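You operate a simulated robot arm through the tools that you are given. There is no shell and no other tool.

You run a simulated robot arm. Do the job below in one go: nothing can be reset, and whatever is moved stays where it is left.

Task
Put things in order on the top of the steel workbench. At the end: the white filter element from the top of the steel workbench is on the red drip tray; the clear sample bottle from the top of the steel workbench stands where the clear jar (marked "SET 2") stood; one of the pressure switches from the top of the steel workbench is on the silver blanking plate on the top of the steel workbench; the clear jar from the top of the steel workbench stands where the white filter element stood; whatever was shut is shut again. Leave all else as you found it, and nothing knocked over. Set down upright: pressure switch, white filter element.
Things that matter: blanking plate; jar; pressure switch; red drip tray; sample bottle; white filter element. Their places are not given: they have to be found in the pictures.

It is judged by the outcome, as a careful person would: the job done as asked, and still so three seconds after it is handed in. It fails if anything else is knocked over, pushed out of place, dropped, spilled or broken.

Robot
A 7-joint arm with a two-finger parallel gripper, fixed in place. Base frame: the origin is at the foot of the arm, x ahead of it, y to its left, z up; the work surface is at about z = 0. Lengths are in mm, angles in degrees, forces in N, time in s.
With the tool pointing down near the work surface it reaches from about 220 to 580 mm from the base axis. Its first joint turns from -66.0 to 66.0 degrees. Payload 2.5 kg.
Tool frame: the origin (TCP) lies between the finger pads and is the grasp point; the fingertips stand 23 mm ahead of it; z points along the fingers, y is the line along which they close. The gripper opens to 94 mm. The fingers are 38 mm wide and 10 mm thick; the gripper's body (54 by 96 mm) begins 39 mm behind the TCP.
Orientation is told as [roll, pitch, yaw] about the base's x, y, z axes, in that order, counted from this pose: with the fingers straight down and closing along the base's y, the tool's x points along the base's -x, its y along +y and its z along -z.

Tools
- The arm moves only by the tool nudge_tool. Its argument "targets" is a list that holds one entry, the list of rows, each a list of 7 numbers: the shift along the tool's x, y, z in mm, then the turn, a rotation vector about the tool's x, y, z in degrees, then the finger opening in mm, from 0 to 94. In form: [[[tx, ty, tz, rx, ry, rz, grip], ...]]. A call has 1 to 20 rows; each row shifts and turns the commanded pose from where the row before left it, along the tool's axes as they then stand. Rows are played at 5 a second. More than 50 mm and 8.6 degrees between two rows, or a gripper value outside its range, and nothing of the call is played. A pose out of reach is approached as far as the arm can. The call stops where the force on the tool passes 40 N (or 10 N more than at its start, if that is more) or the arm is blocked; 0.2 s more then pass. Each finger travels about 108 mm/s and halts on what it meets, pressing with about 31 N; the grip force reading is that of the motor and also rises with nothing between the fingers. The clock runs only during rows and for 0.2 s after the last one: add rows that do not move to give the fingers time. The reply holds the time, the measured pose of the TCP, the force on the tool along the base axes, the opening and the grip force, in the units named above and with some noise, with the torque about the TCP (base axes, N m) and any sound that the robot's microphone picked up.
- Cameras (640 x 400 px; columns grow to the right, rows downward): "scene" is fixed at [113.1, -409.1, 535.8]; the picture's right is [0.85, -0.52, 0.00], its down [-0.35, -0.56, -0.75] and it looks along [0.39, 0.64, -0.66] (base axes); focal length 307 px, centre (320, 200). "wrist" rides on the gripper at [86, 16, -75] in the tool frame; the picture's right is [-0.18, 0.98, 0.00], its down [-0.58, -0.11, -0.81] and it looks along [-0.79, -0.15, 0.59] (tool axes); focal length 243 px, centre (320, 200).
- camera(camera): a new picture of that camera. No time passes.
- probe_pixels(camera, pixels): for up to 12 pixels [column, row] of the newest picture of that camera ("zoom" is the newest enlarged one), the place [x, y, z] in the base frame of the surface seen there, good to about 3 mm. No time passes.
- zoom(camera, box): a new picture of the part [left, top, right, bottom] of that camera's present view, enlarged. No time passes.
- sign_off(): hands the job in; it is judged then, once.

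Open the gripper and draw the arm clear of the work before you hand the job in, unless the task says otherwise.

The tools are called after "Request:" as name(argument=value, ...) on one line, values as JSON. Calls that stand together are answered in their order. nudge_tool: Moves the arm, as the interface text tells. Its arguments: {"type":"object","properties":{"targets":{"type":"array","items":{"type":"array","items":{"type":"array","items":{"type":"number"}}}}},"required":["targets"]} The other tools are called the same way: camera (camera) takes a picture; probe_pixels (camera, pixels) gives the place of the surface under pixels of a picture; zoom (camera, box) takes an enlarged picture of a part of a camera's view; sign_off () hands the job in.

At the start:

```text
time: 0.0
eef_pos: [420.6, 8.0, 283.5]
orientation: [0.0, 0.1, 0.1]
wrist_force: [-0.2, 0.0, 0.6]
torque: [-0.01, 0.02, -0.01]
opening: 94.0
finger_force: 0.0
```

scene: 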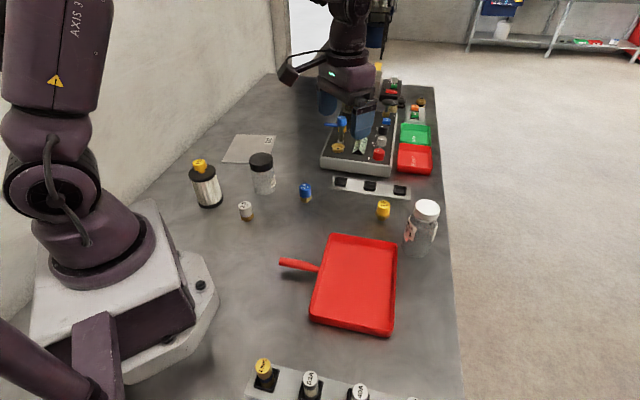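
wrist: 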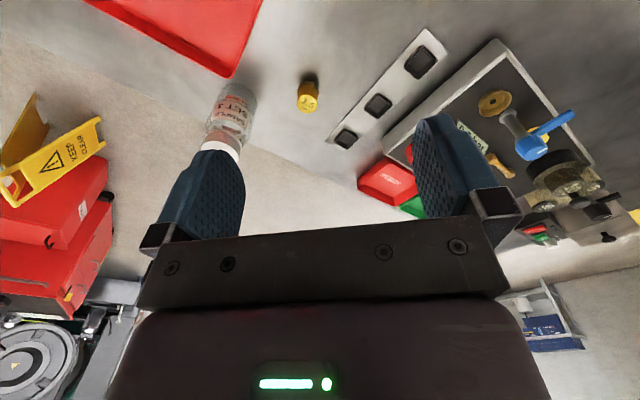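

I begin by looking closer at the scene to identify the objects: the jar near (422,225), a black-lidded bottle near (262,172), the drip tray near (355,285), and a plate near (250,148).

Request:
zoom(camera="scene", box=[170, 120, 330, 220])

Request:
zoom(camera="scene", box=[320, 140, 480, 240])

Request:
zoom(camera="scene", box=[300, 60, 460, 160])

Request:
zoom(camera="scene", box=[220, 300, 480, 400])

```text
4.00 times, centred on (250, 170) of scene
```

zoom: 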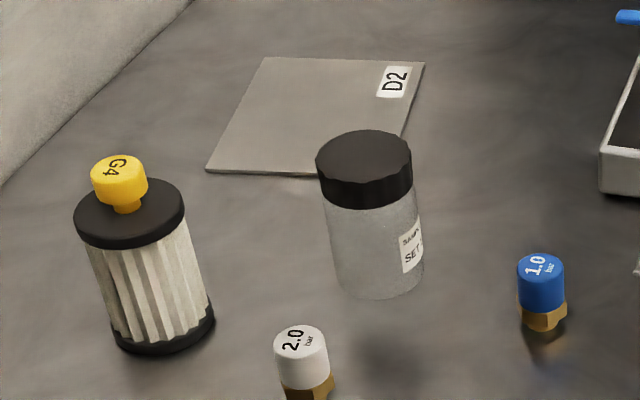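

```text
4.00 times, centred on (400, 190) of scene
```

zoom: 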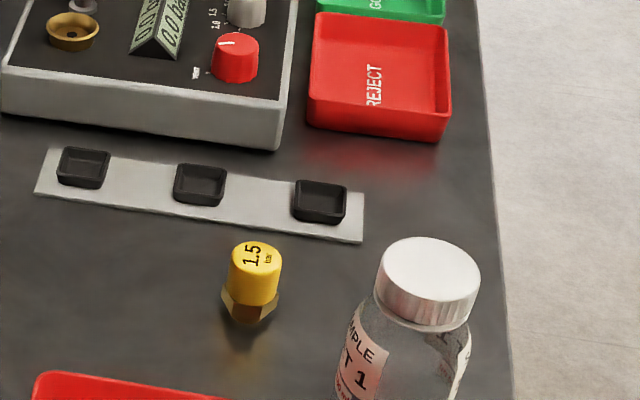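

```text
4.00 times, centred on (380, 110) of scene
```

zoom: 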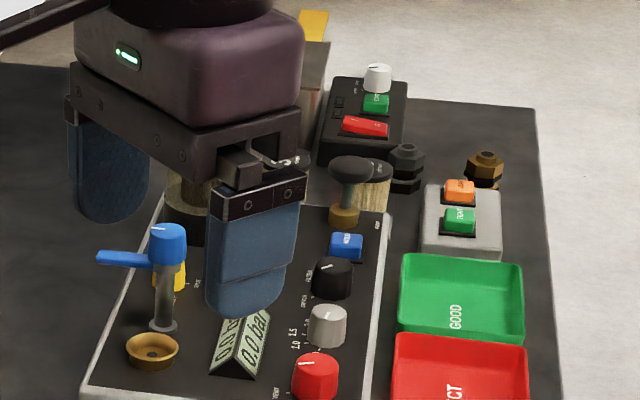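

```text
2.46 times, centred on (350, 350) of scene
```

zoom: 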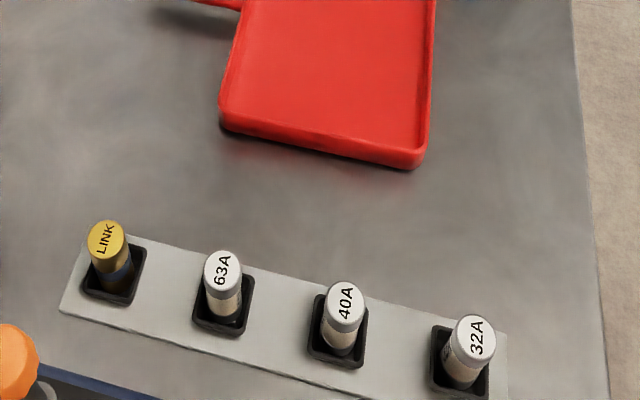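

The "SET 2" jar has the black lid at (262,172), the sample bottle (SET 1) has the white cap at (425,225), and the filter is at (205,185). Now I measure surfaces with probes.

Request:
probe_pixels(camera="scene", pixels=[[199, 165], [190, 172], [216, 172], [205, 185], [208, 206], [197, 203], [261, 159], [262, 175], [265, 193], [250, 162], [273, 160], [274, 190]])

Request:
probe_pixels(camera="scene", pixels=[[427, 207], [415, 208], [439, 211], [420, 225], [418, 254], [328, 235], [398, 243], [310, 320], [391, 334], [355, 285], [284, 262], [318, 268]])

Request:
probe_pixels(camera="scene", pixels=[[236, 135], [275, 136], [222, 162], [268, 164], [248, 148], [245, 205], [246, 218], [305, 186], [306, 200], [383, 203], [382, 216], [365, 175]])

```text
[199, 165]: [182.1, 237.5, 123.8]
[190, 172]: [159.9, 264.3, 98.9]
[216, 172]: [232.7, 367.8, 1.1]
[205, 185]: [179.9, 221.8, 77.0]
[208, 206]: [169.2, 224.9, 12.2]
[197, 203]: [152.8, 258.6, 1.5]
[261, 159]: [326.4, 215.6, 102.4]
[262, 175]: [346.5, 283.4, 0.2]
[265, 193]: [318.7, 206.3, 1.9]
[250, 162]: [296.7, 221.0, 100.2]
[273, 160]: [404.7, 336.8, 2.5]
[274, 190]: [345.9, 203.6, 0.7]
```

```text
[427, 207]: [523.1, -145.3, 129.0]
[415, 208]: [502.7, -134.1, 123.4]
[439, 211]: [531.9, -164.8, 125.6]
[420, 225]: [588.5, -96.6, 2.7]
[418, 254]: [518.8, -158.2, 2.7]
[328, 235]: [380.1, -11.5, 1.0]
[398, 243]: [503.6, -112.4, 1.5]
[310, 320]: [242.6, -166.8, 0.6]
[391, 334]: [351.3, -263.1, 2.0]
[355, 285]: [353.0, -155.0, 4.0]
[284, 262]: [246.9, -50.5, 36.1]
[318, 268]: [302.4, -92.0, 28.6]
```

```text
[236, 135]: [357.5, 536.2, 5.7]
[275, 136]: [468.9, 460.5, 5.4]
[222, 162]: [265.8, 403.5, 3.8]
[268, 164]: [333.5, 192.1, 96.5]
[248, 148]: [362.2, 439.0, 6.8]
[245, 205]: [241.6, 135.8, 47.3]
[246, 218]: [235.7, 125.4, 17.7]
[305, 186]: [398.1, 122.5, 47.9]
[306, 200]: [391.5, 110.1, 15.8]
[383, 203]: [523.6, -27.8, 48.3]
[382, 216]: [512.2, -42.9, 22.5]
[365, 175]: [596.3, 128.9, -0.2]
```

The glass is transparent to the depth probe, so I take enlarged views of each item to find the rims and axes.

Request:
zoom(camera="scene", box=[385, 185, 465, 265])

Request:
zoom(camera="scene", box=[230, 145, 294, 205])

Request:
zoom(camera="scene", box=[172, 150, 236, 214])

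```text
5.00 times, centred on (425, 225) of scene
```

zoom: 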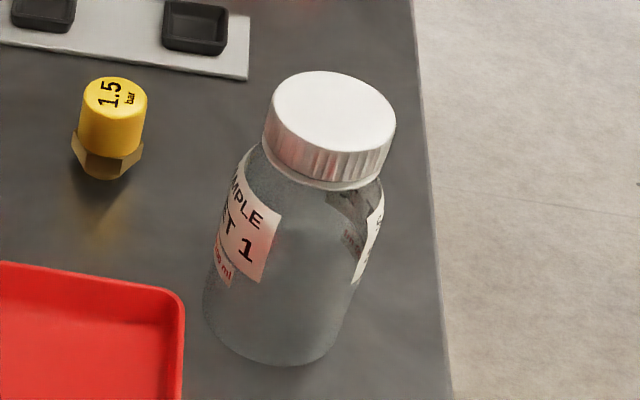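

```text
6.67 times, centred on (262, 175) of scene
```

zoom: 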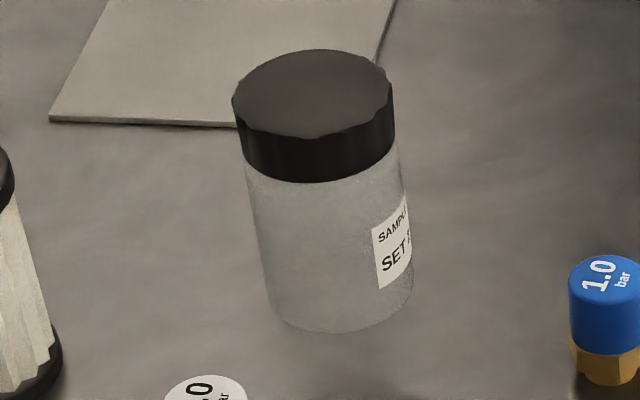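

```text
6.25 times, centred on (204, 182) of scene
```

zoom: 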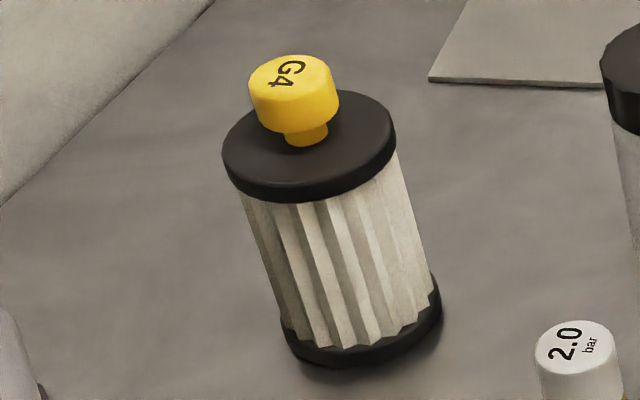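

The filter's black cap ellipse spans about (222–397, 90–200) in this zoom and its knob top is near (290,78); I probe those and the wall at the left.

Request:
probe_pixels(camera="zoom", pixels=[[228, 155], [390, 125], [300, 182], [352, 98], [250, 125], [292, 76], [254, 85], [334, 90], [306, 138], [365, 362], [60, 80], [100, 20]])

```text
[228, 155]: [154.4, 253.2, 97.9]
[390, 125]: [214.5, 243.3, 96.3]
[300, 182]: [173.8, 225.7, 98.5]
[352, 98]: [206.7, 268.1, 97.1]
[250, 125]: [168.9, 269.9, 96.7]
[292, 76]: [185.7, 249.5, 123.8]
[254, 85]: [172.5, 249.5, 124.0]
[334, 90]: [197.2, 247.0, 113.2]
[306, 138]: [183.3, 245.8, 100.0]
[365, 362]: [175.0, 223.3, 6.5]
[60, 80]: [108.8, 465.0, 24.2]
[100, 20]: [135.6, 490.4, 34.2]
```

Filter axis comes out near (185, 249), cap top z≈98, knob top z≈124. I zoom the jar again so I can probe its lid.

Request:
zoom(camera="scene", box=[230, 145, 294, 205])

Request:
probe_pixels(camera="zoom", pixels=[[312, 93], [238, 100], [386, 88], [305, 130], [318, 55], [252, 70], [375, 118], [340, 178], [345, 330], [272, 310], [395, 250], [312, 110]])

Request:
zoom(camera="scene", box=[385, 185, 465, 265])

Request:
probe_pixels(camera="zoom", pixels=[[334, 110], [278, 100], [390, 128], [322, 150], [345, 75], [330, 165], [265, 215], [230, 250], [222, 285], [370, 230], [270, 362], [285, 170]])

```text
6.67 times, centred on (262, 175) of scene
```

zoom: 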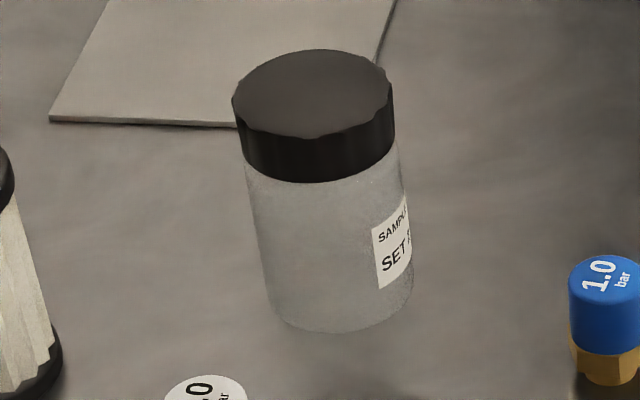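

```text
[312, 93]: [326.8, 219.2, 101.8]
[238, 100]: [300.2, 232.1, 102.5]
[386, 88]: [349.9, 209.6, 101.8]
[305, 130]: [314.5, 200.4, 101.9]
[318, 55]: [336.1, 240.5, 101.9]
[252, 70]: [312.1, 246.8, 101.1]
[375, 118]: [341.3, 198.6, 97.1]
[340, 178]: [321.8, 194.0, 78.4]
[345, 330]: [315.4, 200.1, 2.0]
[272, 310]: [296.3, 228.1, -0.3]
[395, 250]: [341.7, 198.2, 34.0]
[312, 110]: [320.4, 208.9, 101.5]
```

```text
5.00 times, centred on (425, 225) of scene
```

zoom: 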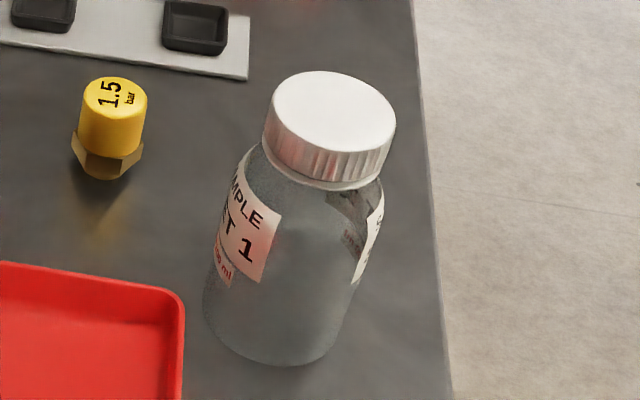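

```text
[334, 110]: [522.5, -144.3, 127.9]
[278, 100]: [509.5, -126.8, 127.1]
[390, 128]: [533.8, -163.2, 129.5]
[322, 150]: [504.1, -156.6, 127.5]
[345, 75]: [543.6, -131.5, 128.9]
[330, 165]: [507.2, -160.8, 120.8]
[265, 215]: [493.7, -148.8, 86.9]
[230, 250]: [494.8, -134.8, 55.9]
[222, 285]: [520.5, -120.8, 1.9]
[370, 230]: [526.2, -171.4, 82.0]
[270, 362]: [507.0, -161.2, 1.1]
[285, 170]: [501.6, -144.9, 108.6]
```

Jar axis is about (325, 221) with lid top z≈102, and the bottle axis is about (523, −144) with cap top z≈128. I turn the tool to about 53° yaw and move high above the filter.

Request:
nudge_tool(targets=[[[0, 0, 0, 0, 0, -7.6, 94], [0, 0, 0, 0, 0, -7.6, 94], [0, 0, 0, 0, 0, -7.6, 94], [0, 0, 0, 0, 0, -7.6, 94], [0, 0, 0, 0, 0, -7.6, 94], [0, 0, 0, 0, 0, -7.6, 94], [0, 0, 0, 0, 0, -7.6, 94], [-6.5, 41.6, 0, 0, 0, 0, 94], [-6.5, 41.6, 0, 0, 0, 0, 94], [-6.5, 41.6, 0, 0, 0, 0, 94], [-6.5, 41.6, 0, 0, 0, 0, 94], [-6.5, 41.6, 0, 0, 0, 0, 94], [-6.5, 41.6, 0, 0, 0, 0, 94], [-6.5, 41.6, 0, 0, 0, 0, 94], [-6.4, 41.9, 0, 0, 0, 0, 94], [0, 0, 0, 0, 0, 0, 94]]])

```text
time: 3.4
eef_pos: [183.9, 250.6, 282.9]
orientation: [0.1, 0.0, 53.2]
wrist_force: [-0.6, -0.3, 0.8]
torque: [-0.01, 0.05, -0.01]
opening: 94.2
finger_force: 0.1
```

The tool is at (183.9, 250.6, 283), as commanded. I check both cameras before going down.

Request:
camera(camera="scene")

Request:
camera(camera="wrist")

```text
taken
```

scene: 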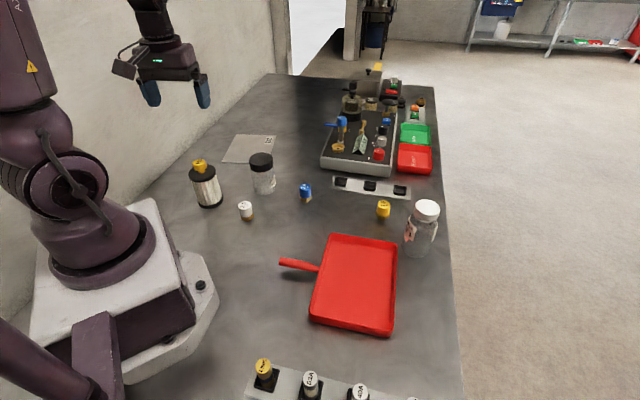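

```text
taken
```

wrist: 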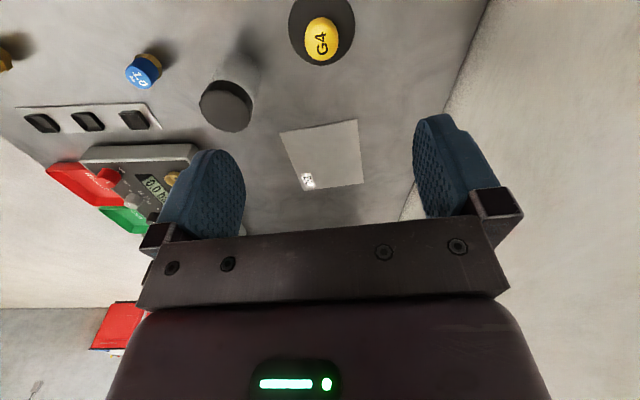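

The wrist view shows the filter knob at (322,40), the jar lid at (226,106) and the blue switch at (143,70). I probe these for a second measure.

Request:
probe_pixels(camera="wrist", pixels=[[322, 36], [292, 22], [352, 22], [305, 55], [342, 55], [226, 105], [202, 105], [250, 105], [226, 83], [226, 128], [148, 66], [322, 160]])

Request:
zoom(camera="wrist", box=[260, 100, 400, 200])

```text
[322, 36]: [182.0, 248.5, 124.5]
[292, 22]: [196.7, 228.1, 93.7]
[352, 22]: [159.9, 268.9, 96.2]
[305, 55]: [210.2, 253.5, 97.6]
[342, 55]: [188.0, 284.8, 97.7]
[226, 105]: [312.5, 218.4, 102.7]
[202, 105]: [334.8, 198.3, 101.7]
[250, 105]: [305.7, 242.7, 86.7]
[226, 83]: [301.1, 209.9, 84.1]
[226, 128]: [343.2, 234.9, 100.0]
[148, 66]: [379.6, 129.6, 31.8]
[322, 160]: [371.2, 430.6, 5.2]
```

```text
4.00 times, centred on (330, 150) of wrist
```

zoom: 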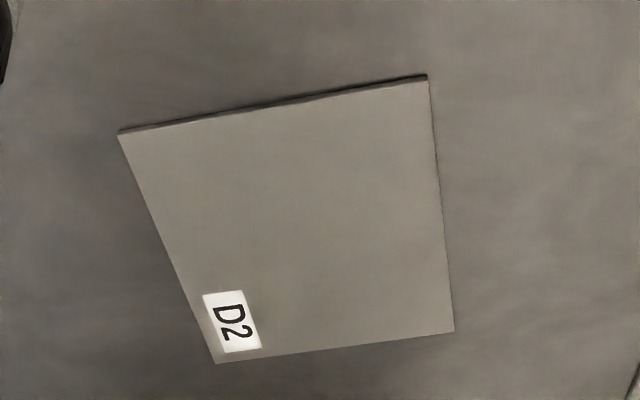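

Wrist probes agree with the filter axis near (184, 250). I descend to TCP z≈91 around the cap with the gripper open, which leaves clearance between the gripper body and the knob (z 124).

Request:
nudge_tool(targets=[[[0, 0, 40, 0, 0, 0, 94], [0, 0, 40, 0, 0, 0, 94], [0, 0, 40, 0, 0, 0, 94], [0, 0, 30, 0, 0, 0, 94], [0, 0, 20, 0, 0, 0, 94], [0, 0, 12, 0, 0, 0, 94], [0, 0, 9, 0, 0, 0, 94], [0, 0, 0, 0, 0, 0, 94]]])

Request:
camera(camera="scene")

Request:
zoom(camera="scene", box=[140, 90, 300, 220])

```text
time: 5.2
eef_pos: [184.0, 249.5, 94.5]
orientation: [0.0, 0.1, 53.3]
wrist_force: [0.0, -0.4, 0.3]
torque: [0.01, 0.0, -0.04]
opening: 94.1
finger_force: 0.0
```

```text
taken
```

scene: 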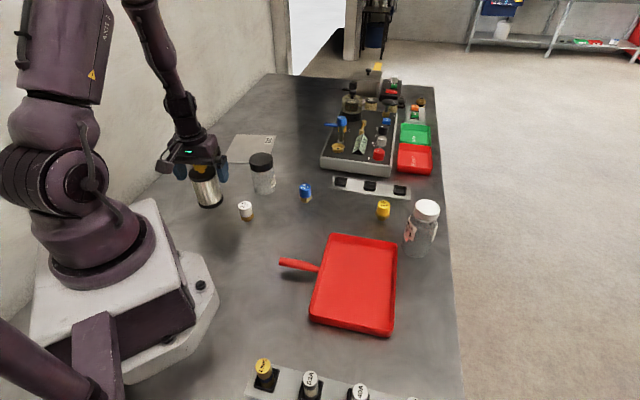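

```text
3.08 times, centred on (220, 155) of scene
```

zoom: 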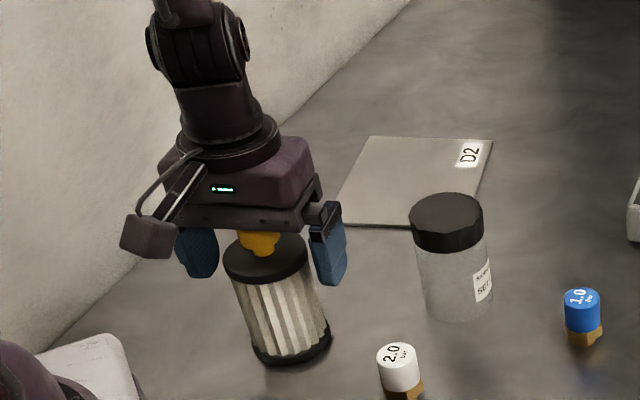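

The filter cap sits between the fingers with the knob below the palm. I close the gripper and wait.

Request:
nudge_tool(targets=[[[0, 0, 0, 0, 0, 0, 80], [0, 0, 0, 0, 0, 0, 65], [0, 0, 0, 0, 0, 0, 50], [0, 0, 0, 0, 0, 0, 45], [0, 0, 0, 0, 0, 0, 45]]])

```text
time: 6.4
eef_pos: [183.5, 251.4, 94.6]
orientation: [0.0, 0.1, 53.2]
wrist_force: [-0.4, 1.1, 0.5]
torque: [0.04, -0.02, 0.0]
opening: 62.3
finger_force: 30.9
```

Gripped at 62.3 mm with 31 N. I lift slowly by about 90 mm.

Request:
nudge_tool(targets=[[[0, 0, -5, 0, 0, 0, 45], [0, 0, -10, 0, 0, 0, 45], [0, 0, -20, 0, 0, 0, 45], [0, 0, -20, 0, 0, 0, 45], [0, 0, -20, 0, 0, 0, 45], [0, 0, -15, 0, 0, 0, 45], [0, 0, 0, 0, 0, 0, 45]]])

Request:
camera(camera="scene")

Request:
zoom(camera="scene", box=[260, 220, 420, 350])

Request:
probe_pixels(camera="zoom", pixels=[[280, 70], [530, 75], [215, 385], [500, 430], [270, 75], [545, 85], [205, 400], [520, 455], [380, 260], [300, 380], [450, 150], [300, 100]])

```text
time: 8.0
eef_pos: [184.4, 248.4, 183.3]
orientation: [0.0, 0.1, 53.2]
wrist_force: [-0.4, 0.6, 0.0]
torque: [0.01, -0.01, -0.02]
opening: 45.1
finger_force: 0.1
```

```text
taken
```

scene: 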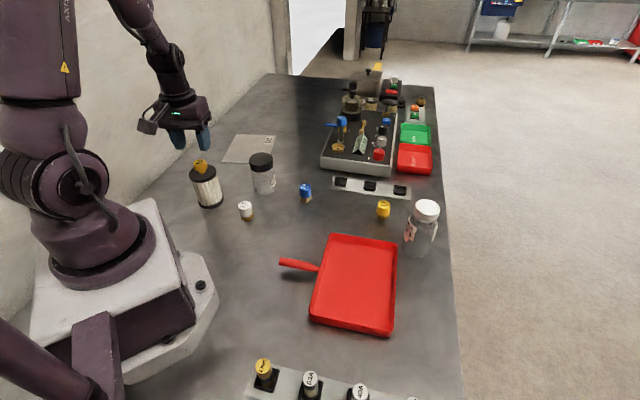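

```text
3.08 times, centred on (340, 285) of scene
```

zoom: 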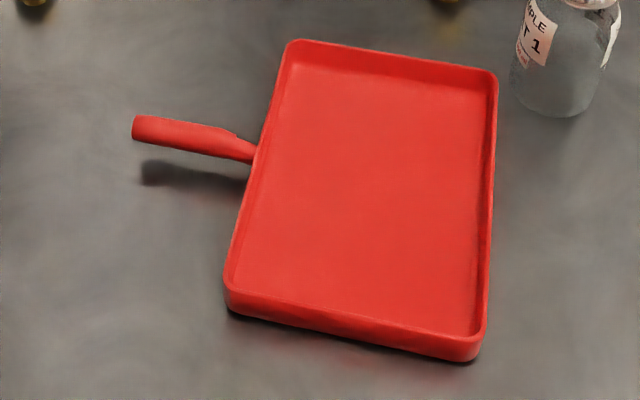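

```text
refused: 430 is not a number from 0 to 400
```

The fingers slipped off: the opening is 45 mm and empty, while the filter still stands. I zoom on it to check whether it shifted.

Request:
zoom(camera="scene", box=[172, 150, 236, 214])

Request:
probe_pixels(camera="zoom", pixels=[[228, 155], [390, 125], [300, 182], [352, 98], [250, 125], [292, 76], [254, 85], [306, 138], [365, 362], [270, 300], [300, 250], [420, 260]])

Request:
camera(camera="wrist")

```text
6.25 times, centred on (204, 182) of scene
```

zoom: 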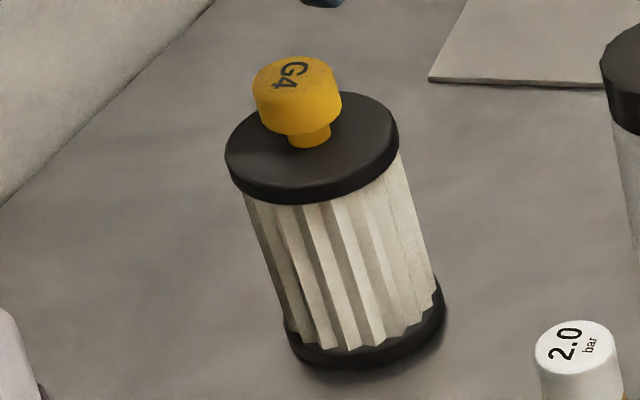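

```text
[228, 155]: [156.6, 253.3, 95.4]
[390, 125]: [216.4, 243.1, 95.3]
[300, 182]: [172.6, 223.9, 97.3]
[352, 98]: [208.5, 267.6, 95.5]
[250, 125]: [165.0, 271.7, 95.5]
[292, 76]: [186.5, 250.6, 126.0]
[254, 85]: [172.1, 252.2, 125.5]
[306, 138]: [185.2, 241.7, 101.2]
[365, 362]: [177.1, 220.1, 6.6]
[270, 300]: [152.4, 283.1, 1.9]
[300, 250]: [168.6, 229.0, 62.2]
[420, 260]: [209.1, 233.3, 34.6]
```

```text
taken
```

wrist: 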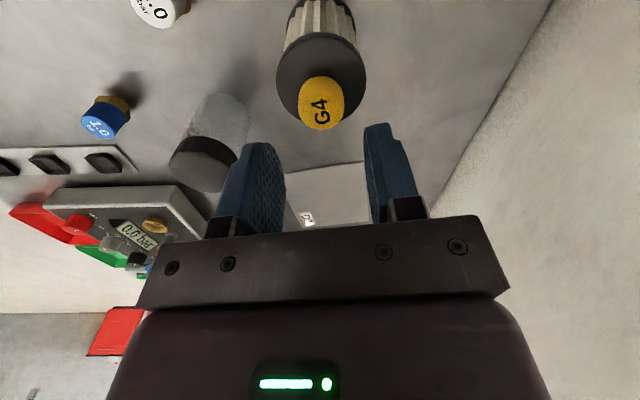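

The filter has hardly moved (still near (185.5, 250)); the black cap is evidently too slick. I try the yellow knob instead (about 33 mm wide, z≈106–125), with fingertips kept above the cap top (z≈98), so TCP z≈125.

Request:
nudge_tool(targets=[[[-2.4, -0.7, 0, 0, 0, 0, 70], [0, 0, 20, 0, 0, 0, 70], [0, 0, 20, 0, 0, 0, 70], [0, 0, 12, 0, 0, 0, 70], [0, 0, 5, 0, 0, 0, 70], [0, 0, 0, 0, 0, 0, 70], [0, 0, 0, 0, 0, 0, 70]]])

Request:
zoom(camera="scene", box=[150, 110, 260, 214])

```text
time: 9.6
eef_pos: [186.3, 250.5, 127.4]
orientation: [0.0, 0.1, 53.3]
wrist_force: [-0.4, 0.5, -0.1]
torque: [-0.01, 0.0, -0.01]
opening: 69.9
finger_force: 0.0
```

```text
3.85 times, centred on (205, 162) of scene
```

zoom: 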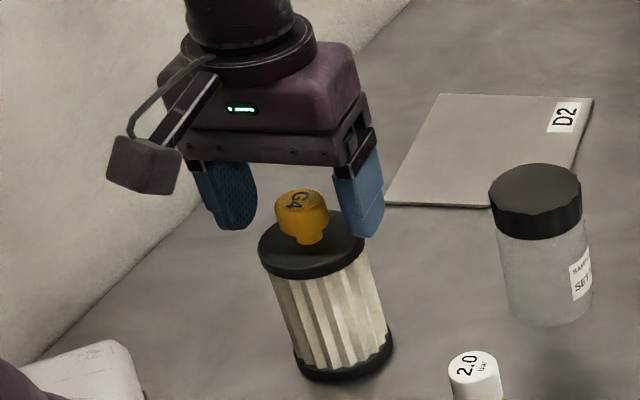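

Fingertips (z≈104) are beside the knob and above the cap. I go down 3 mm more and close onto the knob.

Request:
nudge_tool(targets=[[[0, 0, 3, 0, 0, 0, 70], [0, 0, 0, 0, 0, 0, 55], [0, 0, 0, 0, 0, 0, 40], [0, 0, 0, 0, 0, 0, 25], [0, 0, 0, 0, 0, 0, 15], [0, 0, 0, 0, 0, 0, 15], [0, 0, 0, 0, 0, 0, 15]]])

```text
time: 11.2
eef_pos: [185.8, 250.0, 123.2]
orientation: [0.0, 0.0, 53.1]
wrist_force: [0.1, 0.7, 0.3]
torque: [-0.01, 0.0, 0.02]
opening: 28.2
finger_force: 30.5
```

The knob is held at 28 mm with 30.5 N. I make a small slow test lift of about 12 mm.

Request:
nudge_tool(targets=[[[0, 0, -2, 0, 0, 0, 15], [0, 0, -2, 0, 0, 0, 15], [0, 0, -4, 0, 0, 0, 15], [0, 0, -4, 0, 0, 0, 15], [0, 0, 0, 0, 0, 0, 15], [0, 0, 0, 0, 0, 0, 15]]])

Request:
zoom(camera="scene", box=[150, 110, 260, 214])

```text
time: 12.6
eef_pos: [186.1, 250.7, 135.8]
orientation: [0.0, 0.0, 53.1]
wrist_force: [-0.4, 0.1, -1.9]
torque: [-0.01, -0.03, -0.01]
opening: 28.2
finger_force: 31.1
```

```text
3.85 times, centred on (205, 162) of scene
```

zoom: 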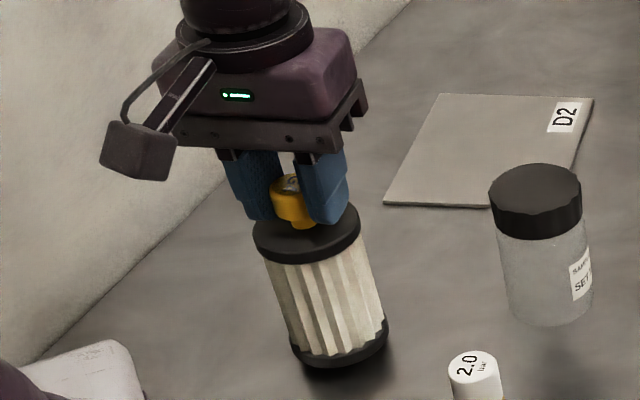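

The filter lifts cleanly (about 2 N). I raise it another 70 mm and then measure the tray.

Request:
nudge_tool(targets=[[[0, 0, -5, 0, 0, 0, 15], [0, 0, -12, 0, 0, 0, 15], [0, 0, -18, 0, 0, 0, 15], [0, 0, -18, 0, 0, 0, 15], [0, 0, -12, 0, 0, 0, 15], [0, 0, -5, 0, 0, 0, 15], [0, 0, 0, 0, 0, 0, 15]]])

Request:
zoom(camera="scene", box=[260, 220, 420, 350])

Request:
probe_pixels(camera="zoom", pixels=[[292, 44], [490, 76], [230, 295], [474, 345], [296, 64], [484, 94], [240, 280], [472, 330], [370, 190], [300, 240], [430, 240], [250, 155]])

```text
time: 14.2
eef_pos: [185.7, 252.5, 205.1]
orientation: [-0.1, 0.0, 53.2]
wrist_force: [-0.3, -0.3, -1.8]
torque: [0.02, -0.01, 0.0]
opening: 28.3
finger_force: 30.8
```

```text
3.08 times, centred on (340, 285) of scene
```

zoom: 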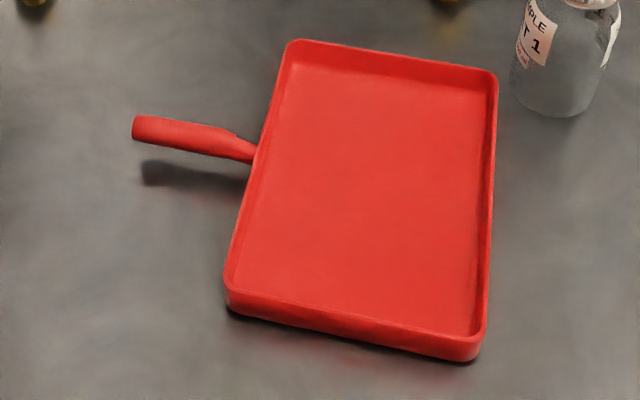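

```text
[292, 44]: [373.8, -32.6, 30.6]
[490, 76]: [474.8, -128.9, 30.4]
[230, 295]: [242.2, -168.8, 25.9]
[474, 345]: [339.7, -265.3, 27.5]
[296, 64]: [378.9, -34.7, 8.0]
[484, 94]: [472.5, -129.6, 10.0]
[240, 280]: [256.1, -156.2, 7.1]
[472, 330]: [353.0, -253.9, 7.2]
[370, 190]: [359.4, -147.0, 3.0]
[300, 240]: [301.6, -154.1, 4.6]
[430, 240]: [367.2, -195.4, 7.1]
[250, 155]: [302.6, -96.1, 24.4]
```

The tray floor is at z≈5, its rim at z≈30, and its centre near (358, −149). I turn the tool back to yaw 0 with the filter held high.

Request:
nudge_tool(targets=[[[0, 0, 0, 0, 0, 3.2, 15], [0, 0, 0, 0, 0, 7, 15], [0, 0, 0, 0, 0, 7, 15], [0, 0, 0, 0, 0, 7, 15], [0, 0, 0, 0, 0, 7, 15], [0, 0, 0, 0, 0, 7, 15], [0, 0, 0, 0, 0, 7, 15], [0, 0, 0, 0, 0, 5, 15], [0, 0, 0, 0, 0, 3, 15], [0, 0, 0, 0, 0, 0, 15]]])

```text
time: 16.4
eef_pos: [186.4, 251.5, 205.4]
orientation: [0.0, 0.0, -0.1]
wrist_force: [0.3, -0.5, -1.7]
torque: [0.0, -0.01, 0.02]
opening: 28.0
finger_force: 30.9
```

Yaw is 0 and the grip holds. I now carry the filter at z≈205 (its foot at z≈82) to above the tray centre at (360, −148).

Request:
nudge_tool(targets=[[[-4.6, -10.5, 0, 0, 0, 0, 15], [-8.0, -18.4, 0, 0, 0, 0, 15], [-11.4, -26.3, 0, 0, 0, 0, 15], [-11.4, -26.3, 0, 0, 0, 0, 15], [-11.4, -26.3, 0, 0, 0, 0, 15], [-11.4, -26.3, 0, 0, 0, 0, 15], [-11.4, -26.3, 0, 0, 0, 0, 15], [-11.4, -26.3, 0, 0, 0, 0, 15], [-11.4, -26.3, 0, 0, 0, 0, 15], [-11.4, -26.3, 0, 0, 0, 0, 15], [-11.4, -26.3, 0, 0, 0, 0, 15], [-11.4, -26.3, 0, 0, 0, 0, 15], [-11.4, -26.3, 0, 0, 0, 0, 15], [-11.4, -26.3, 0, 0, 0, 0, 15], [-11.4, -26.3, 0, 0, 0, 0, 15], [-8.0, -18.4, 0, 0, 0, 0, 15], [-4.6, -10.5, 0, 0, 0, 0, 15], [0, 0, 0, 0, 0, 0, 15], [0, 0, 0, 0, 0, 0, 15]]])

Request:
camera(camera="scene")

```text
time: 20.4
eef_pos: [358.1, -149.2, 205.7]
orientation: [0.0, 0.0, 0.0]
wrist_force: [-0.6, -0.3, -1.3]
torque: [-0.04, 0.0, 0.0]
opening: 28.5
finger_force: 31.5
```

```text
taken
```

scene: 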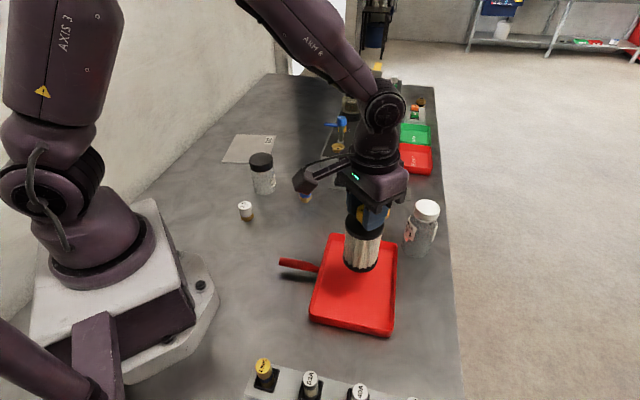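

The filter hangs over the tray centre. I lower it to a few millimetres above the expected contact height (TCP z≈128).

Request:
nudge_tool(targets=[[[0, 0, 8, 0, 0, 0, 15], [0, 0, 15, 0, 0, 0, 15], [0, 0, 20, 0, 0, 0, 15], [0, 0, 15, 0, 0, 0, 15], [0, 0, 8, 0, 0, 0, 15], [0, 0, 6, 0, 0, 0, 15], [0, 0, 0, 0, 0, 0, 15], [0, 0, 0, 0, 0, 0, 15]]])

Request:
zoom(camera="scene", box=[290, 180, 430, 350])

```text
time: 22.2
eef_pos: [359.1, -148.8, 134.1]
orientation: [0.0, 0.0, 0.0]
wrist_force: [0.3, 0.5, -2.0]
torque: [-0.03, 0.02, 0.01]
opening: 28.2
finger_force: 31.1
```

```text
2.35 times, centred on (360, 265) of scene
```

zoom: 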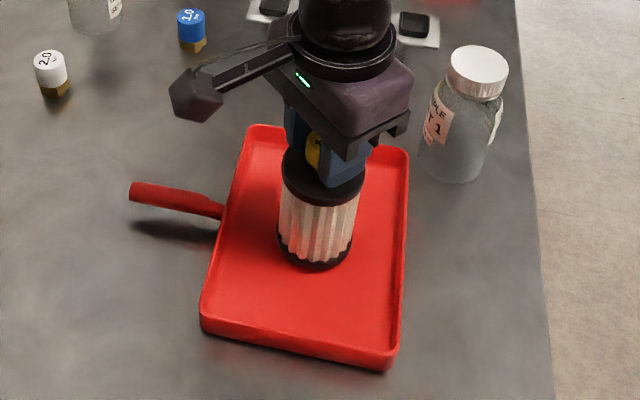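

TCP z is 134. I lower in small steps watching for a change in vertical force.

Request:
nudge_tool(targets=[[[0, 0, 2, 0, 0, 0, 15], [0, 0, 2, 0, 0, 0, 15], [0, 0, 0, 0, 0, 0, 15], [0, 0, 0, 0, 0, 0, 15]]])

Request:
nudge_tool(targets=[[[0, 0, 1, 0, 0, 0, 15], [0, 0, 1, 0, 0, 0, 15], [0, 0, 0, 0, 0, 0, 15]]])

```text
time: 23.2
eef_pos: [360.0, -149.1, 128.9]
orientation: [0.1, -0.1, -0.1]
wrist_force: [0.0, 0.6, -1.9]
torque: [0.02, -0.01, -0.01]
opening: 28.2
finger_force: 31.4
```

```text
time: 24.0
eef_pos: [358.8, -148.8, 127.7]
orientation: [0.0, 0.0, 0.1]
wrist_force: [-0.7, -0.5, -1.8]
torque: [0.0, 0.01, 0.01]
opening: 28.2
finger_force: 30.8
```

Still hanging freely (−1.8 N) at z≈127.7. I continue down in 1 mm steps.

Request:
nudge_tool(targets=[[[0, 0, 1, 0, 0, 0, 15], [0, 0, 0, 0, 0, 0, 15]]])

Request:
nudge_tool(targets=[[[0, 0, 1, 0, 0, 0, 15], [0, 0, 0, 0, 0, 0, 15]]])

Request:
nudge_tool(targets=[[[0, 0, 0.7, 0, 0, 0, 15], [0, 0, 0, 0, 0, 0, 15]]])

```text
time: 24.6
eef_pos: [359.1, -148.7, 128.0]
orientation: [0.0, -0.1, -0.1]
wrist_force: [-5.5, 0.6, 19.3]
torque: [0.13, 0.62, -0.01]
opening: 28.2
finger_force: 31.5
```

```text
time: 25.2
eef_pos: [359.8, -148.4, 126.5]
orientation: [-0.2, -0.2, 0.0]
wrist_force: [-3.0, 2.4, 27.5]
torque: [0.07, 0.14, 0.06]
opening: 28.1
finger_force: 31.4
```

```text
time: 25.8
eef_pos: [359.5, -149.9, 126.6]
orientation: [-0.2, -0.2, 0.1]
wrist_force: [0.0, 0.9, 26.9]
torque: [0.04, -0.23, 0.02]
opening: 28.5
finger_force: 30.2
```

Contact was made (force rose to ~27 N), so I back off about 1.7 mm to relieve the load before releasing.

Request:
nudge_tool(targets=[[[0, 0, -1, 0, 0, 0, 15], [0, 0, -0.7, 0, 0, 0, 15], [0, 0, 0, 0, 0, 0, 15]]])

```text
time: 26.6
eef_pos: [356.9, -147.7, 126.2]
orientation: [0.1, 0.1, 0.0]
wrist_force: [2.6, -0.8, 5.7]
torque: [-0.11, -0.48, -0.01]
opening: 28.4
finger_force: 31.4
```

The filter rests on the tray with about 6 N of residual load. I open the fingers slowly.

Request:
nudge_tool(targets=[[[0, 0, 0, 0, 0, 0, 24], [0, 0, 0, 0, 0, 0, 30], [0, 0, 0, 0, 0, 0, 36], [0, 0, 0, 0, 0, 0, 50], [0, 0, 0, 0, 0, 0, 70], [0, 0, 0, 0, 0, 0, 70]]])

Request:
zoom(camera="scene", box=[290, 180, 430, 350])

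```text
time: 28.0
eef_pos: [359.5, -148.9, 126.3]
orientation: [0.0, 0.0, 0.0]
wrist_force: [1.5, -0.3, -0.1]
torque: [0.01, 0.0, -0.02]
opening: 70.4
finger_force: 0.0
```

```text
2.35 times, centred on (360, 265) of scene
```

zoom: 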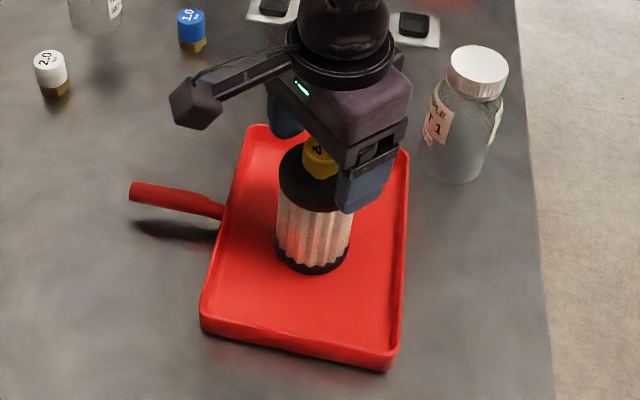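

The filter stands upright on the tray. I rise 85 mm, fly to above the jar at (325, 221) and turn to yaw 34°.

Request:
nudge_tool(targets=[[[0, 0, -5, 0, 0, 0, 80], [0, 0, -30, 0, 0, 0, 94], [0, 0, -50, 0, 0, 0, 94], [3.4, 37, 0, 0, 0, 0, 94], [3.4, 37, 0, 0, 0, 0, 94], [3.4, 37, 0, 0, 0, 0, 94], [3.4, 37, 0, 0, 0, 0, 94], [3.4, 37, 0, 0, 0, 0, 94], [3.4, 37, 0, 0, 0, 0, 94], [3.4, 37, 0, 0, 0, 0, 94], [3.4, 37, 0, 0, 0, 0, 94], [3.4, 37, 0, 0, 0, 0, 94], [3.4, 37, 0, 0, 0, 0, 94], [0, 0, 0, 0, 0, -6.8, 94], [0, 0, 0, 0, 0, -6.8, 94], [0, 0, 0, 0, 0, -6.8, 94], [0, 0, 0, 0, 0, -6.8, 94], [0, 0, 0, 0, 0, -6.8, 94], [0, 0, 0, 0, 0, 0, 94]]])

Request:
camera(camera="scene")

Request:
camera(camera="wrist")

```text
time: 32.0
eef_pos: [325.3, 220.9, 212.3]
orientation: [0.0, 0.0, 34.1]
wrist_force: [0.3, 0.5, 0.4]
torque: [0.0, 0.03, -0.01]
opening: 94.1
finger_force: 0.0
```

```text
taken
```

scene: 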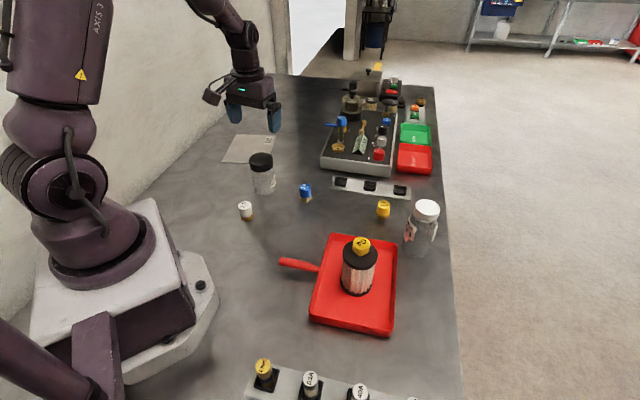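

```text
taken
```

wrist: 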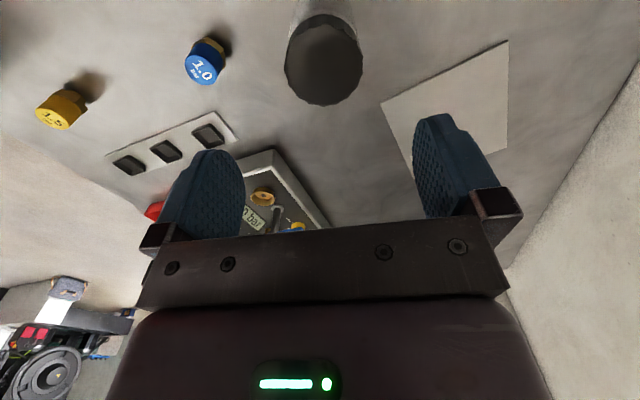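

The filter stands well on the tray, and the jar lid is centred under the open gripper at (324,62). I probe the lid to refine its axis.

Request:
probe_pixels(camera="wrist", pixels=[[324, 60], [288, 60], [360, 60], [324, 98], [324, 24], [300, 90], [348, 90], [300, 30], [348, 30]])

```text
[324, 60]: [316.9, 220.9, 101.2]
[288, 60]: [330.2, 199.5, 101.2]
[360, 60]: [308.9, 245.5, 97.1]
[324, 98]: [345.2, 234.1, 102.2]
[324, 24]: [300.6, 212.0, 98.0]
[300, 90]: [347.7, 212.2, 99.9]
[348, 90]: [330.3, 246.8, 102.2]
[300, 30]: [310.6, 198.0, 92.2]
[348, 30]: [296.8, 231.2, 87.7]
```

The lid centre is about (324, 222), within 2 mm of the TCP. I descend to TCP z≈71 so the palm stays about 8 mm over the lid.

Request:
nudge_tool(targets=[[[0, 0, 30, 0, 0, 0, 94], [0, 0, 35, 0, 0, 0, 94], [0, 0, 30, 0, 0, 0, 94], [0, 0, 22, 0, 0, 0, 94], [0, 0, 14, 0, 0, 0, 94], [0, 0, 10, 0, 0, 0, 94], [0, 0, 0, 0, 0, 0, 94], [0, 0, 0, 0, 0, 0, 94]]])

Request:
nudge_tool(targets=[[[0, 0, 0, 0, 0, 0, 80], [0, 0, 0, 0, 0, 0, 65], [0, 0, 0, 0, 0, 0, 50], [0, 0, 0, 0, 0, 0, 45], [0, 0, 0, 0, 0, 0, 45], [0, 0, 0, 0, 0, 0, 45]]])

Request:
zoom(camera="scene", box=[200, 90, 330, 220])

```text
time: 33.8
eef_pos: [325.7, 221.6, 71.3]
orientation: [-0.1, -0.1, 34.0]
wrist_force: [-0.1, 0.5, -0.4]
torque: [0.01, -0.02, -0.01]
opening: 94.0
finger_force: 0.2
```

```text
time: 35.2
eef_pos: [326.5, 221.3, 70.6]
orientation: [0.0, 0.0, 33.9]
wrist_force: [0.3, 0.7, 0.7]
torque: [-0.01, 0.03, 0.01]
opening: 58.9
finger_force: 30.9
```

```text
3.08 times, centred on (265, 155) of scene
```

zoom: 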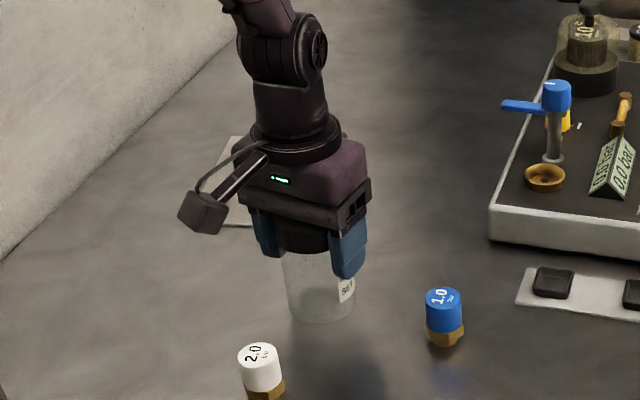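

The jar is held at 58.9 mm with 31 N. I do a slow small test lift and check the readings.

Request:
nudge_tool(targets=[[[0, 0, -1, 0, 0, 0, 45], [0, 0, -2, 0, 0, 0, 45], [0, 0, -3, 0, 0, 0, 45], [0, 0, -4, 0, 0, 0, 45], [0, 0, 0, 0, 0, 0, 45], [0, 0, 0, 0, 0, 0, 45]]])

Request:
zoom(camera="scene", box=[200, 90, 330, 220])

```text
time: 36.6
eef_pos: [325.9, 222.3, 80.2]
orientation: [0.0, 0.0, 33.9]
wrist_force: [-0.4, -0.6, 0.0]
torque: [-0.02, -0.03, 0.03]
opening: 58.9
finger_force: 31.4
```

```text
3.08 times, centred on (265, 155) of scene
```

zoom: 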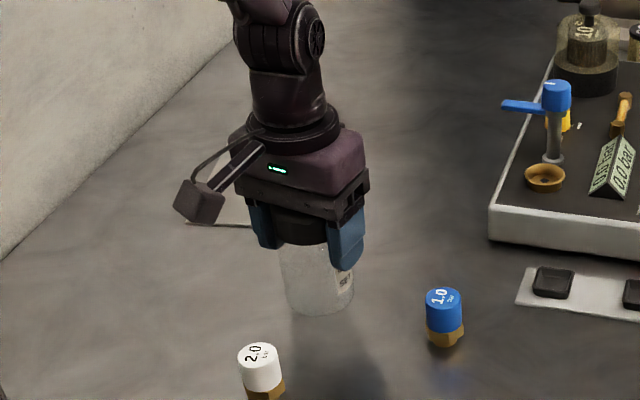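

The jar's bottom edge moved up from about 322 to 316 and the label moved with it, so the whole jar is lifting. I raise it 35 mm more and check.

Request:
nudge_tool(targets=[[[0, 0, -5, 0, 0, 0, 45], [0, 0, -10, 0, 0, 0, 45], [0, 0, -15, 0, 0, 0, 45], [0, 0, -15, 0, 0, 0, 45], [0, 0, -10, 0, 0, 0, 45], [0, 0, -5, 0, 0, 0, 45], [0, 0, 0, 0, 0, 0, 45], [0, 0, 0, 0, 0, 0, 45]]])

Request:
zoom(camera="scene", box=[200, 90, 330, 220])

```text
time: 38.4
eef_pos: [324.2, 222.8, 140.1]
orientation: [0.0, 0.0, 34.0]
wrist_force: [-0.4, 0.1, -0.4]
torque: [0.02, 0.0, 0.01]
opening: 59.0
finger_force: 30.9
```

```text
3.08 times, centred on (265, 155) of scene
```

zoom: 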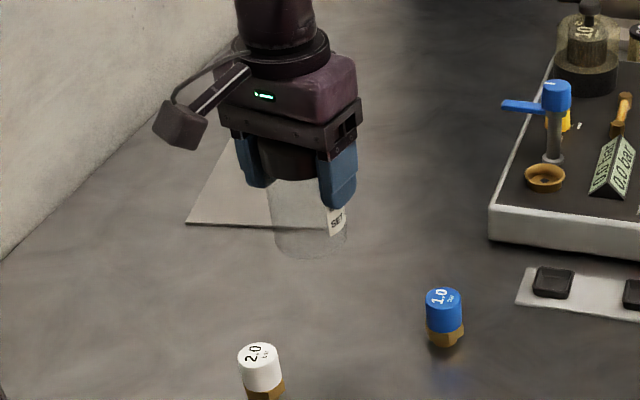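

The jar hangs intact from its lid. I carry it to where the filter stood, (185, 250), at this height.

Request:
nudge_tool(targets=[[[7.8, 7.8, 0, 0, 0, 0, 45], [13.5, 13.7, 0, 0, 0, 0, 45], [19.4, 19.6, 0, 0, 0, 0, 45], [19.4, 19.6, 0, 0, 0, 0, 45], [19.4, 19.6, 0, 0, 0, 0, 45], [13.5, 13.7, 0, 0, 0, 0, 45], [7.7, 7.9, 0, 0, 0, 0, 45], [0, 0, 0, 0, 0, 0, 45], [0, 0, 0, 0, 0, 0, 45]]])

Request:
camera(camera="scene")

```text
time: 40.4
eef_pos: [185.6, 251.3, 141.6]
orientation: [-0.1, -0.1, 34.0]
wrist_force: [0.4, 0.4, -0.7]
torque: [-0.02, -0.04, 0.0]
opening: 58.9
finger_force: 31.0
```

```text
taken
```

scene: 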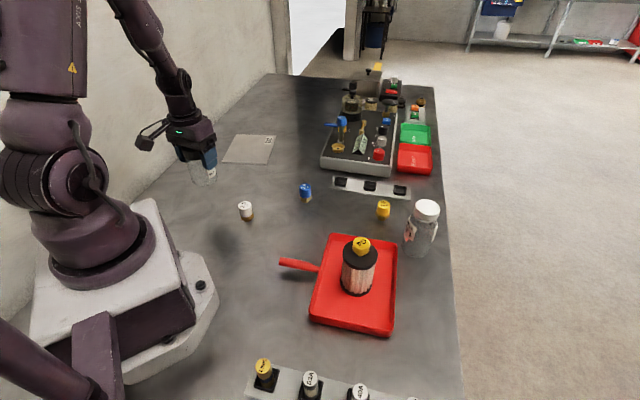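

The TCP reads (185.6, 251.3), on target. I lower to about 4 mm above the standing height (70.6).

Request:
nudge_tool(targets=[[[0, 0, 8, 0, 0, 0, 45], [0, 0, 15, 0, 0, 0, 45], [0, 0, 18, 0, 0, 0, 45], [0, 0, 14, 0, 0, 0, 45], [0, 0, 7, 0, 0, 0, 45], [0, 0, 4, 0, 0, 0, 45], [0, 0, 0, 0, 0, 0, 45], [0, 0, 0, 0, 0, 0, 45]]])

Request:
zoom(camera="scene", box=[140, 100, 270, 230])

```text
time: 42.2
eef_pos: [185.1, 251.8, 75.2]
orientation: [0.1, 0.0, 34.0]
wrist_force: [0.3, 0.7, -0.6]
torque: [-0.02, 0.01, -0.02]
opening: 58.8
finger_force: 31.1
```

```text
3.08 times, centred on (205, 165) of scene
```

zoom: 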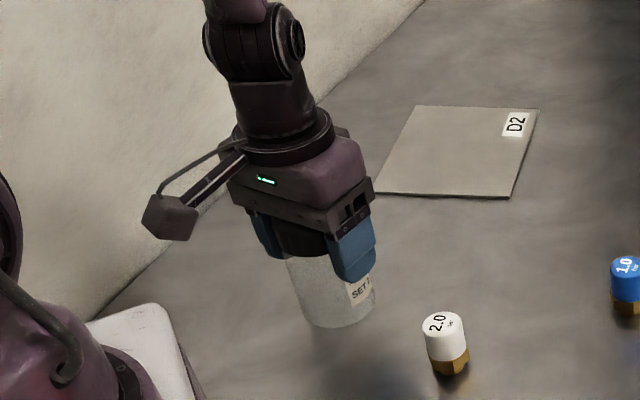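

I trim by about 1 mm in −y and lower in 1 mm steps, checking the force each time.

Request:
nudge_tool(targets=[[[0.7, -1.0, 1, 0, 0, 0, 45], [0, 0, 1, 0, 0, 0, 45], [0, 0, 0, 0, 0, 0, 45]]])

Request:
nudge_tool(targets=[[[0, 0, 1, 0, 0, 0, 45], [0, 0, 0, 0, 0, 0, 45]]])

```text
time: 43.0
eef_pos: [184.9, 249.4, 73.1]
orientation: [0.0, 0.0, 34.1]
wrist_force: [-0.4, -0.6, -1.0]
torque: [0.03, -0.01, -0.01]
opening: 58.9
finger_force: 30.9
```

```text
time: 43.6
eef_pos: [186.0, 249.1, 72.5]
orientation: [0.0, 0.0, 34.0]
wrist_force: [-0.2, -0.2, -1.4]
torque: [0.02, 0.0, -0.01]
opening: 58.8
finger_force: 30.9
```

Still no contact at z≈72.5. One more millimetre.

Request:
nudge_tool(targets=[[[0, 0, 1, 0, 0, 0, 45], [0, 0, 0, 0, 0, 0, 45]]])

```text
time: 44.2
eef_pos: [185.4, 249.6, 69.5]
orientation: [0.1, 0.0, 34.0]
wrist_force: [-0.1, -1.1, 0.0]
torque: [-0.03, 0.0, -0.01]
opening: 58.9
finger_force: 30.8
```

Force is near zero, so contact is close. I go another 0.7 mm.

Request:
nudge_tool(targets=[[[0, 0, 0.7, 0, 0, 0, 45], [0, 0, 0, 0, 0, 0, 45]]])

```text
time: 44.8
eef_pos: [186.1, 249.5, 71.0]
orientation: [0.0, 0.0, 34.0]
wrist_force: [-1.7, -2.8, 15.2]
torque: [-0.22, 0.03, 0.02]
opening: 58.8
finger_force: 31.1
```

The jar is on the bench (15 N up). I ease up 0.5 mm and open the fingers slowly.

Request:
nudge_tool(targets=[[[0, 0, -0.5, 0, 0, 0, 45], [0, 0, 0, 0, 0, 0, 54], [0, 0, 0, 0, 0, 0, 58], [0, 0, 0, 0, 0, 0, 61], [0, 0, 0, 0, 0, 0, 66], [0, 0, 0, 0, 0, 0, 80], [0, 0, 0, 0, 0, 0, 94], [0, 0, 0, 0, 0, 0, 94]]])

Request:
zoom(camera="scene", box=[140, 100, 270, 230])

```text
time: 46.6
eef_pos: [185.4, 249.0, 69.7]
orientation: [0.0, 0.1, 34.0]
wrist_force: [-1.6, -0.1, -0.1]
torque: [0.02, 0.0, 0.0]
opening: 93.9
finger_force: 0.0
```

```text
3.08 times, centred on (205, 165) of scene
```

zoom: 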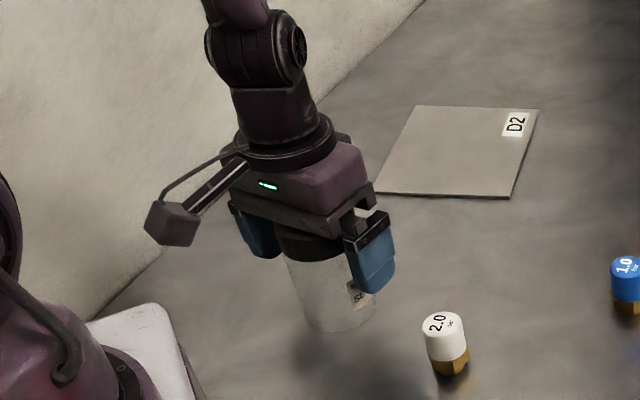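

The jar stands free at the filter's old place. I rise and rotate to yaw −15° for the bottle.

Request:
nudge_tool(targets=[[[0, 0, -5, 0, 0, 0, 94], [0, 0, -35, 0, 0, 0, 94], [0, 0, -50, 0, 0, 0, 94], [0, 0, -50, 0, 0, 0, 94], [0, 0, 0, 0, 0, 7, 94], [0, 0, 0, 0, 0, 7, 94], [0, 0, 0, 0, 0, 7, 94], [0, 0, 0, 0, 0, 7, 94], [0, 0, 0, 0, 0, 7, 94], [0, 0, 0, 0, 0, 7, 94], [0, 0, 0, 0, 0, 7, 94], [0, 0, 0, 0, 0, 0, 94]]])

Request:
zoom(camera="scene", box=[140, 100, 270, 230])

Request:
probe_pixels(camera="zoom", pixels=[[300, 240], [272, 245], [330, 235], [298, 258], [305, 222]])

```text
time: 49.2
eef_pos: [185.3, 248.1, 209.8]
orientation: [-0.1, 0.0, -15.2]
wrist_force: [1.0, 0.3, 0.1]
torque: [0.0, 0.0, -0.04]
opening: 93.8
finger_force: 0.1
```

```text
3.08 times, centred on (205, 165) of scene
```

zoom: 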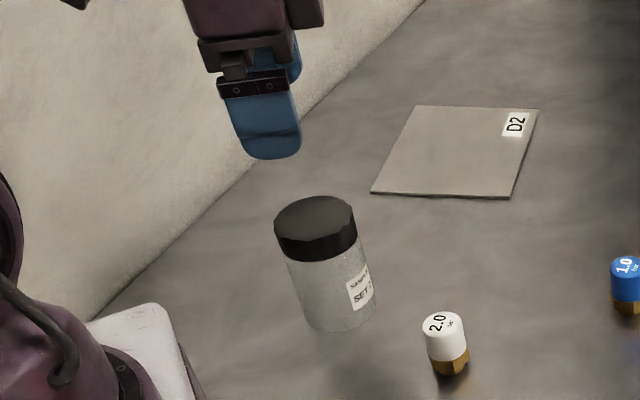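

```text
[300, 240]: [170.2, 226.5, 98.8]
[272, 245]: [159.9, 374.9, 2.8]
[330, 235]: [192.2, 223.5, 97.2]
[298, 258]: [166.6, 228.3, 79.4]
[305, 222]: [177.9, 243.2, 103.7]
```

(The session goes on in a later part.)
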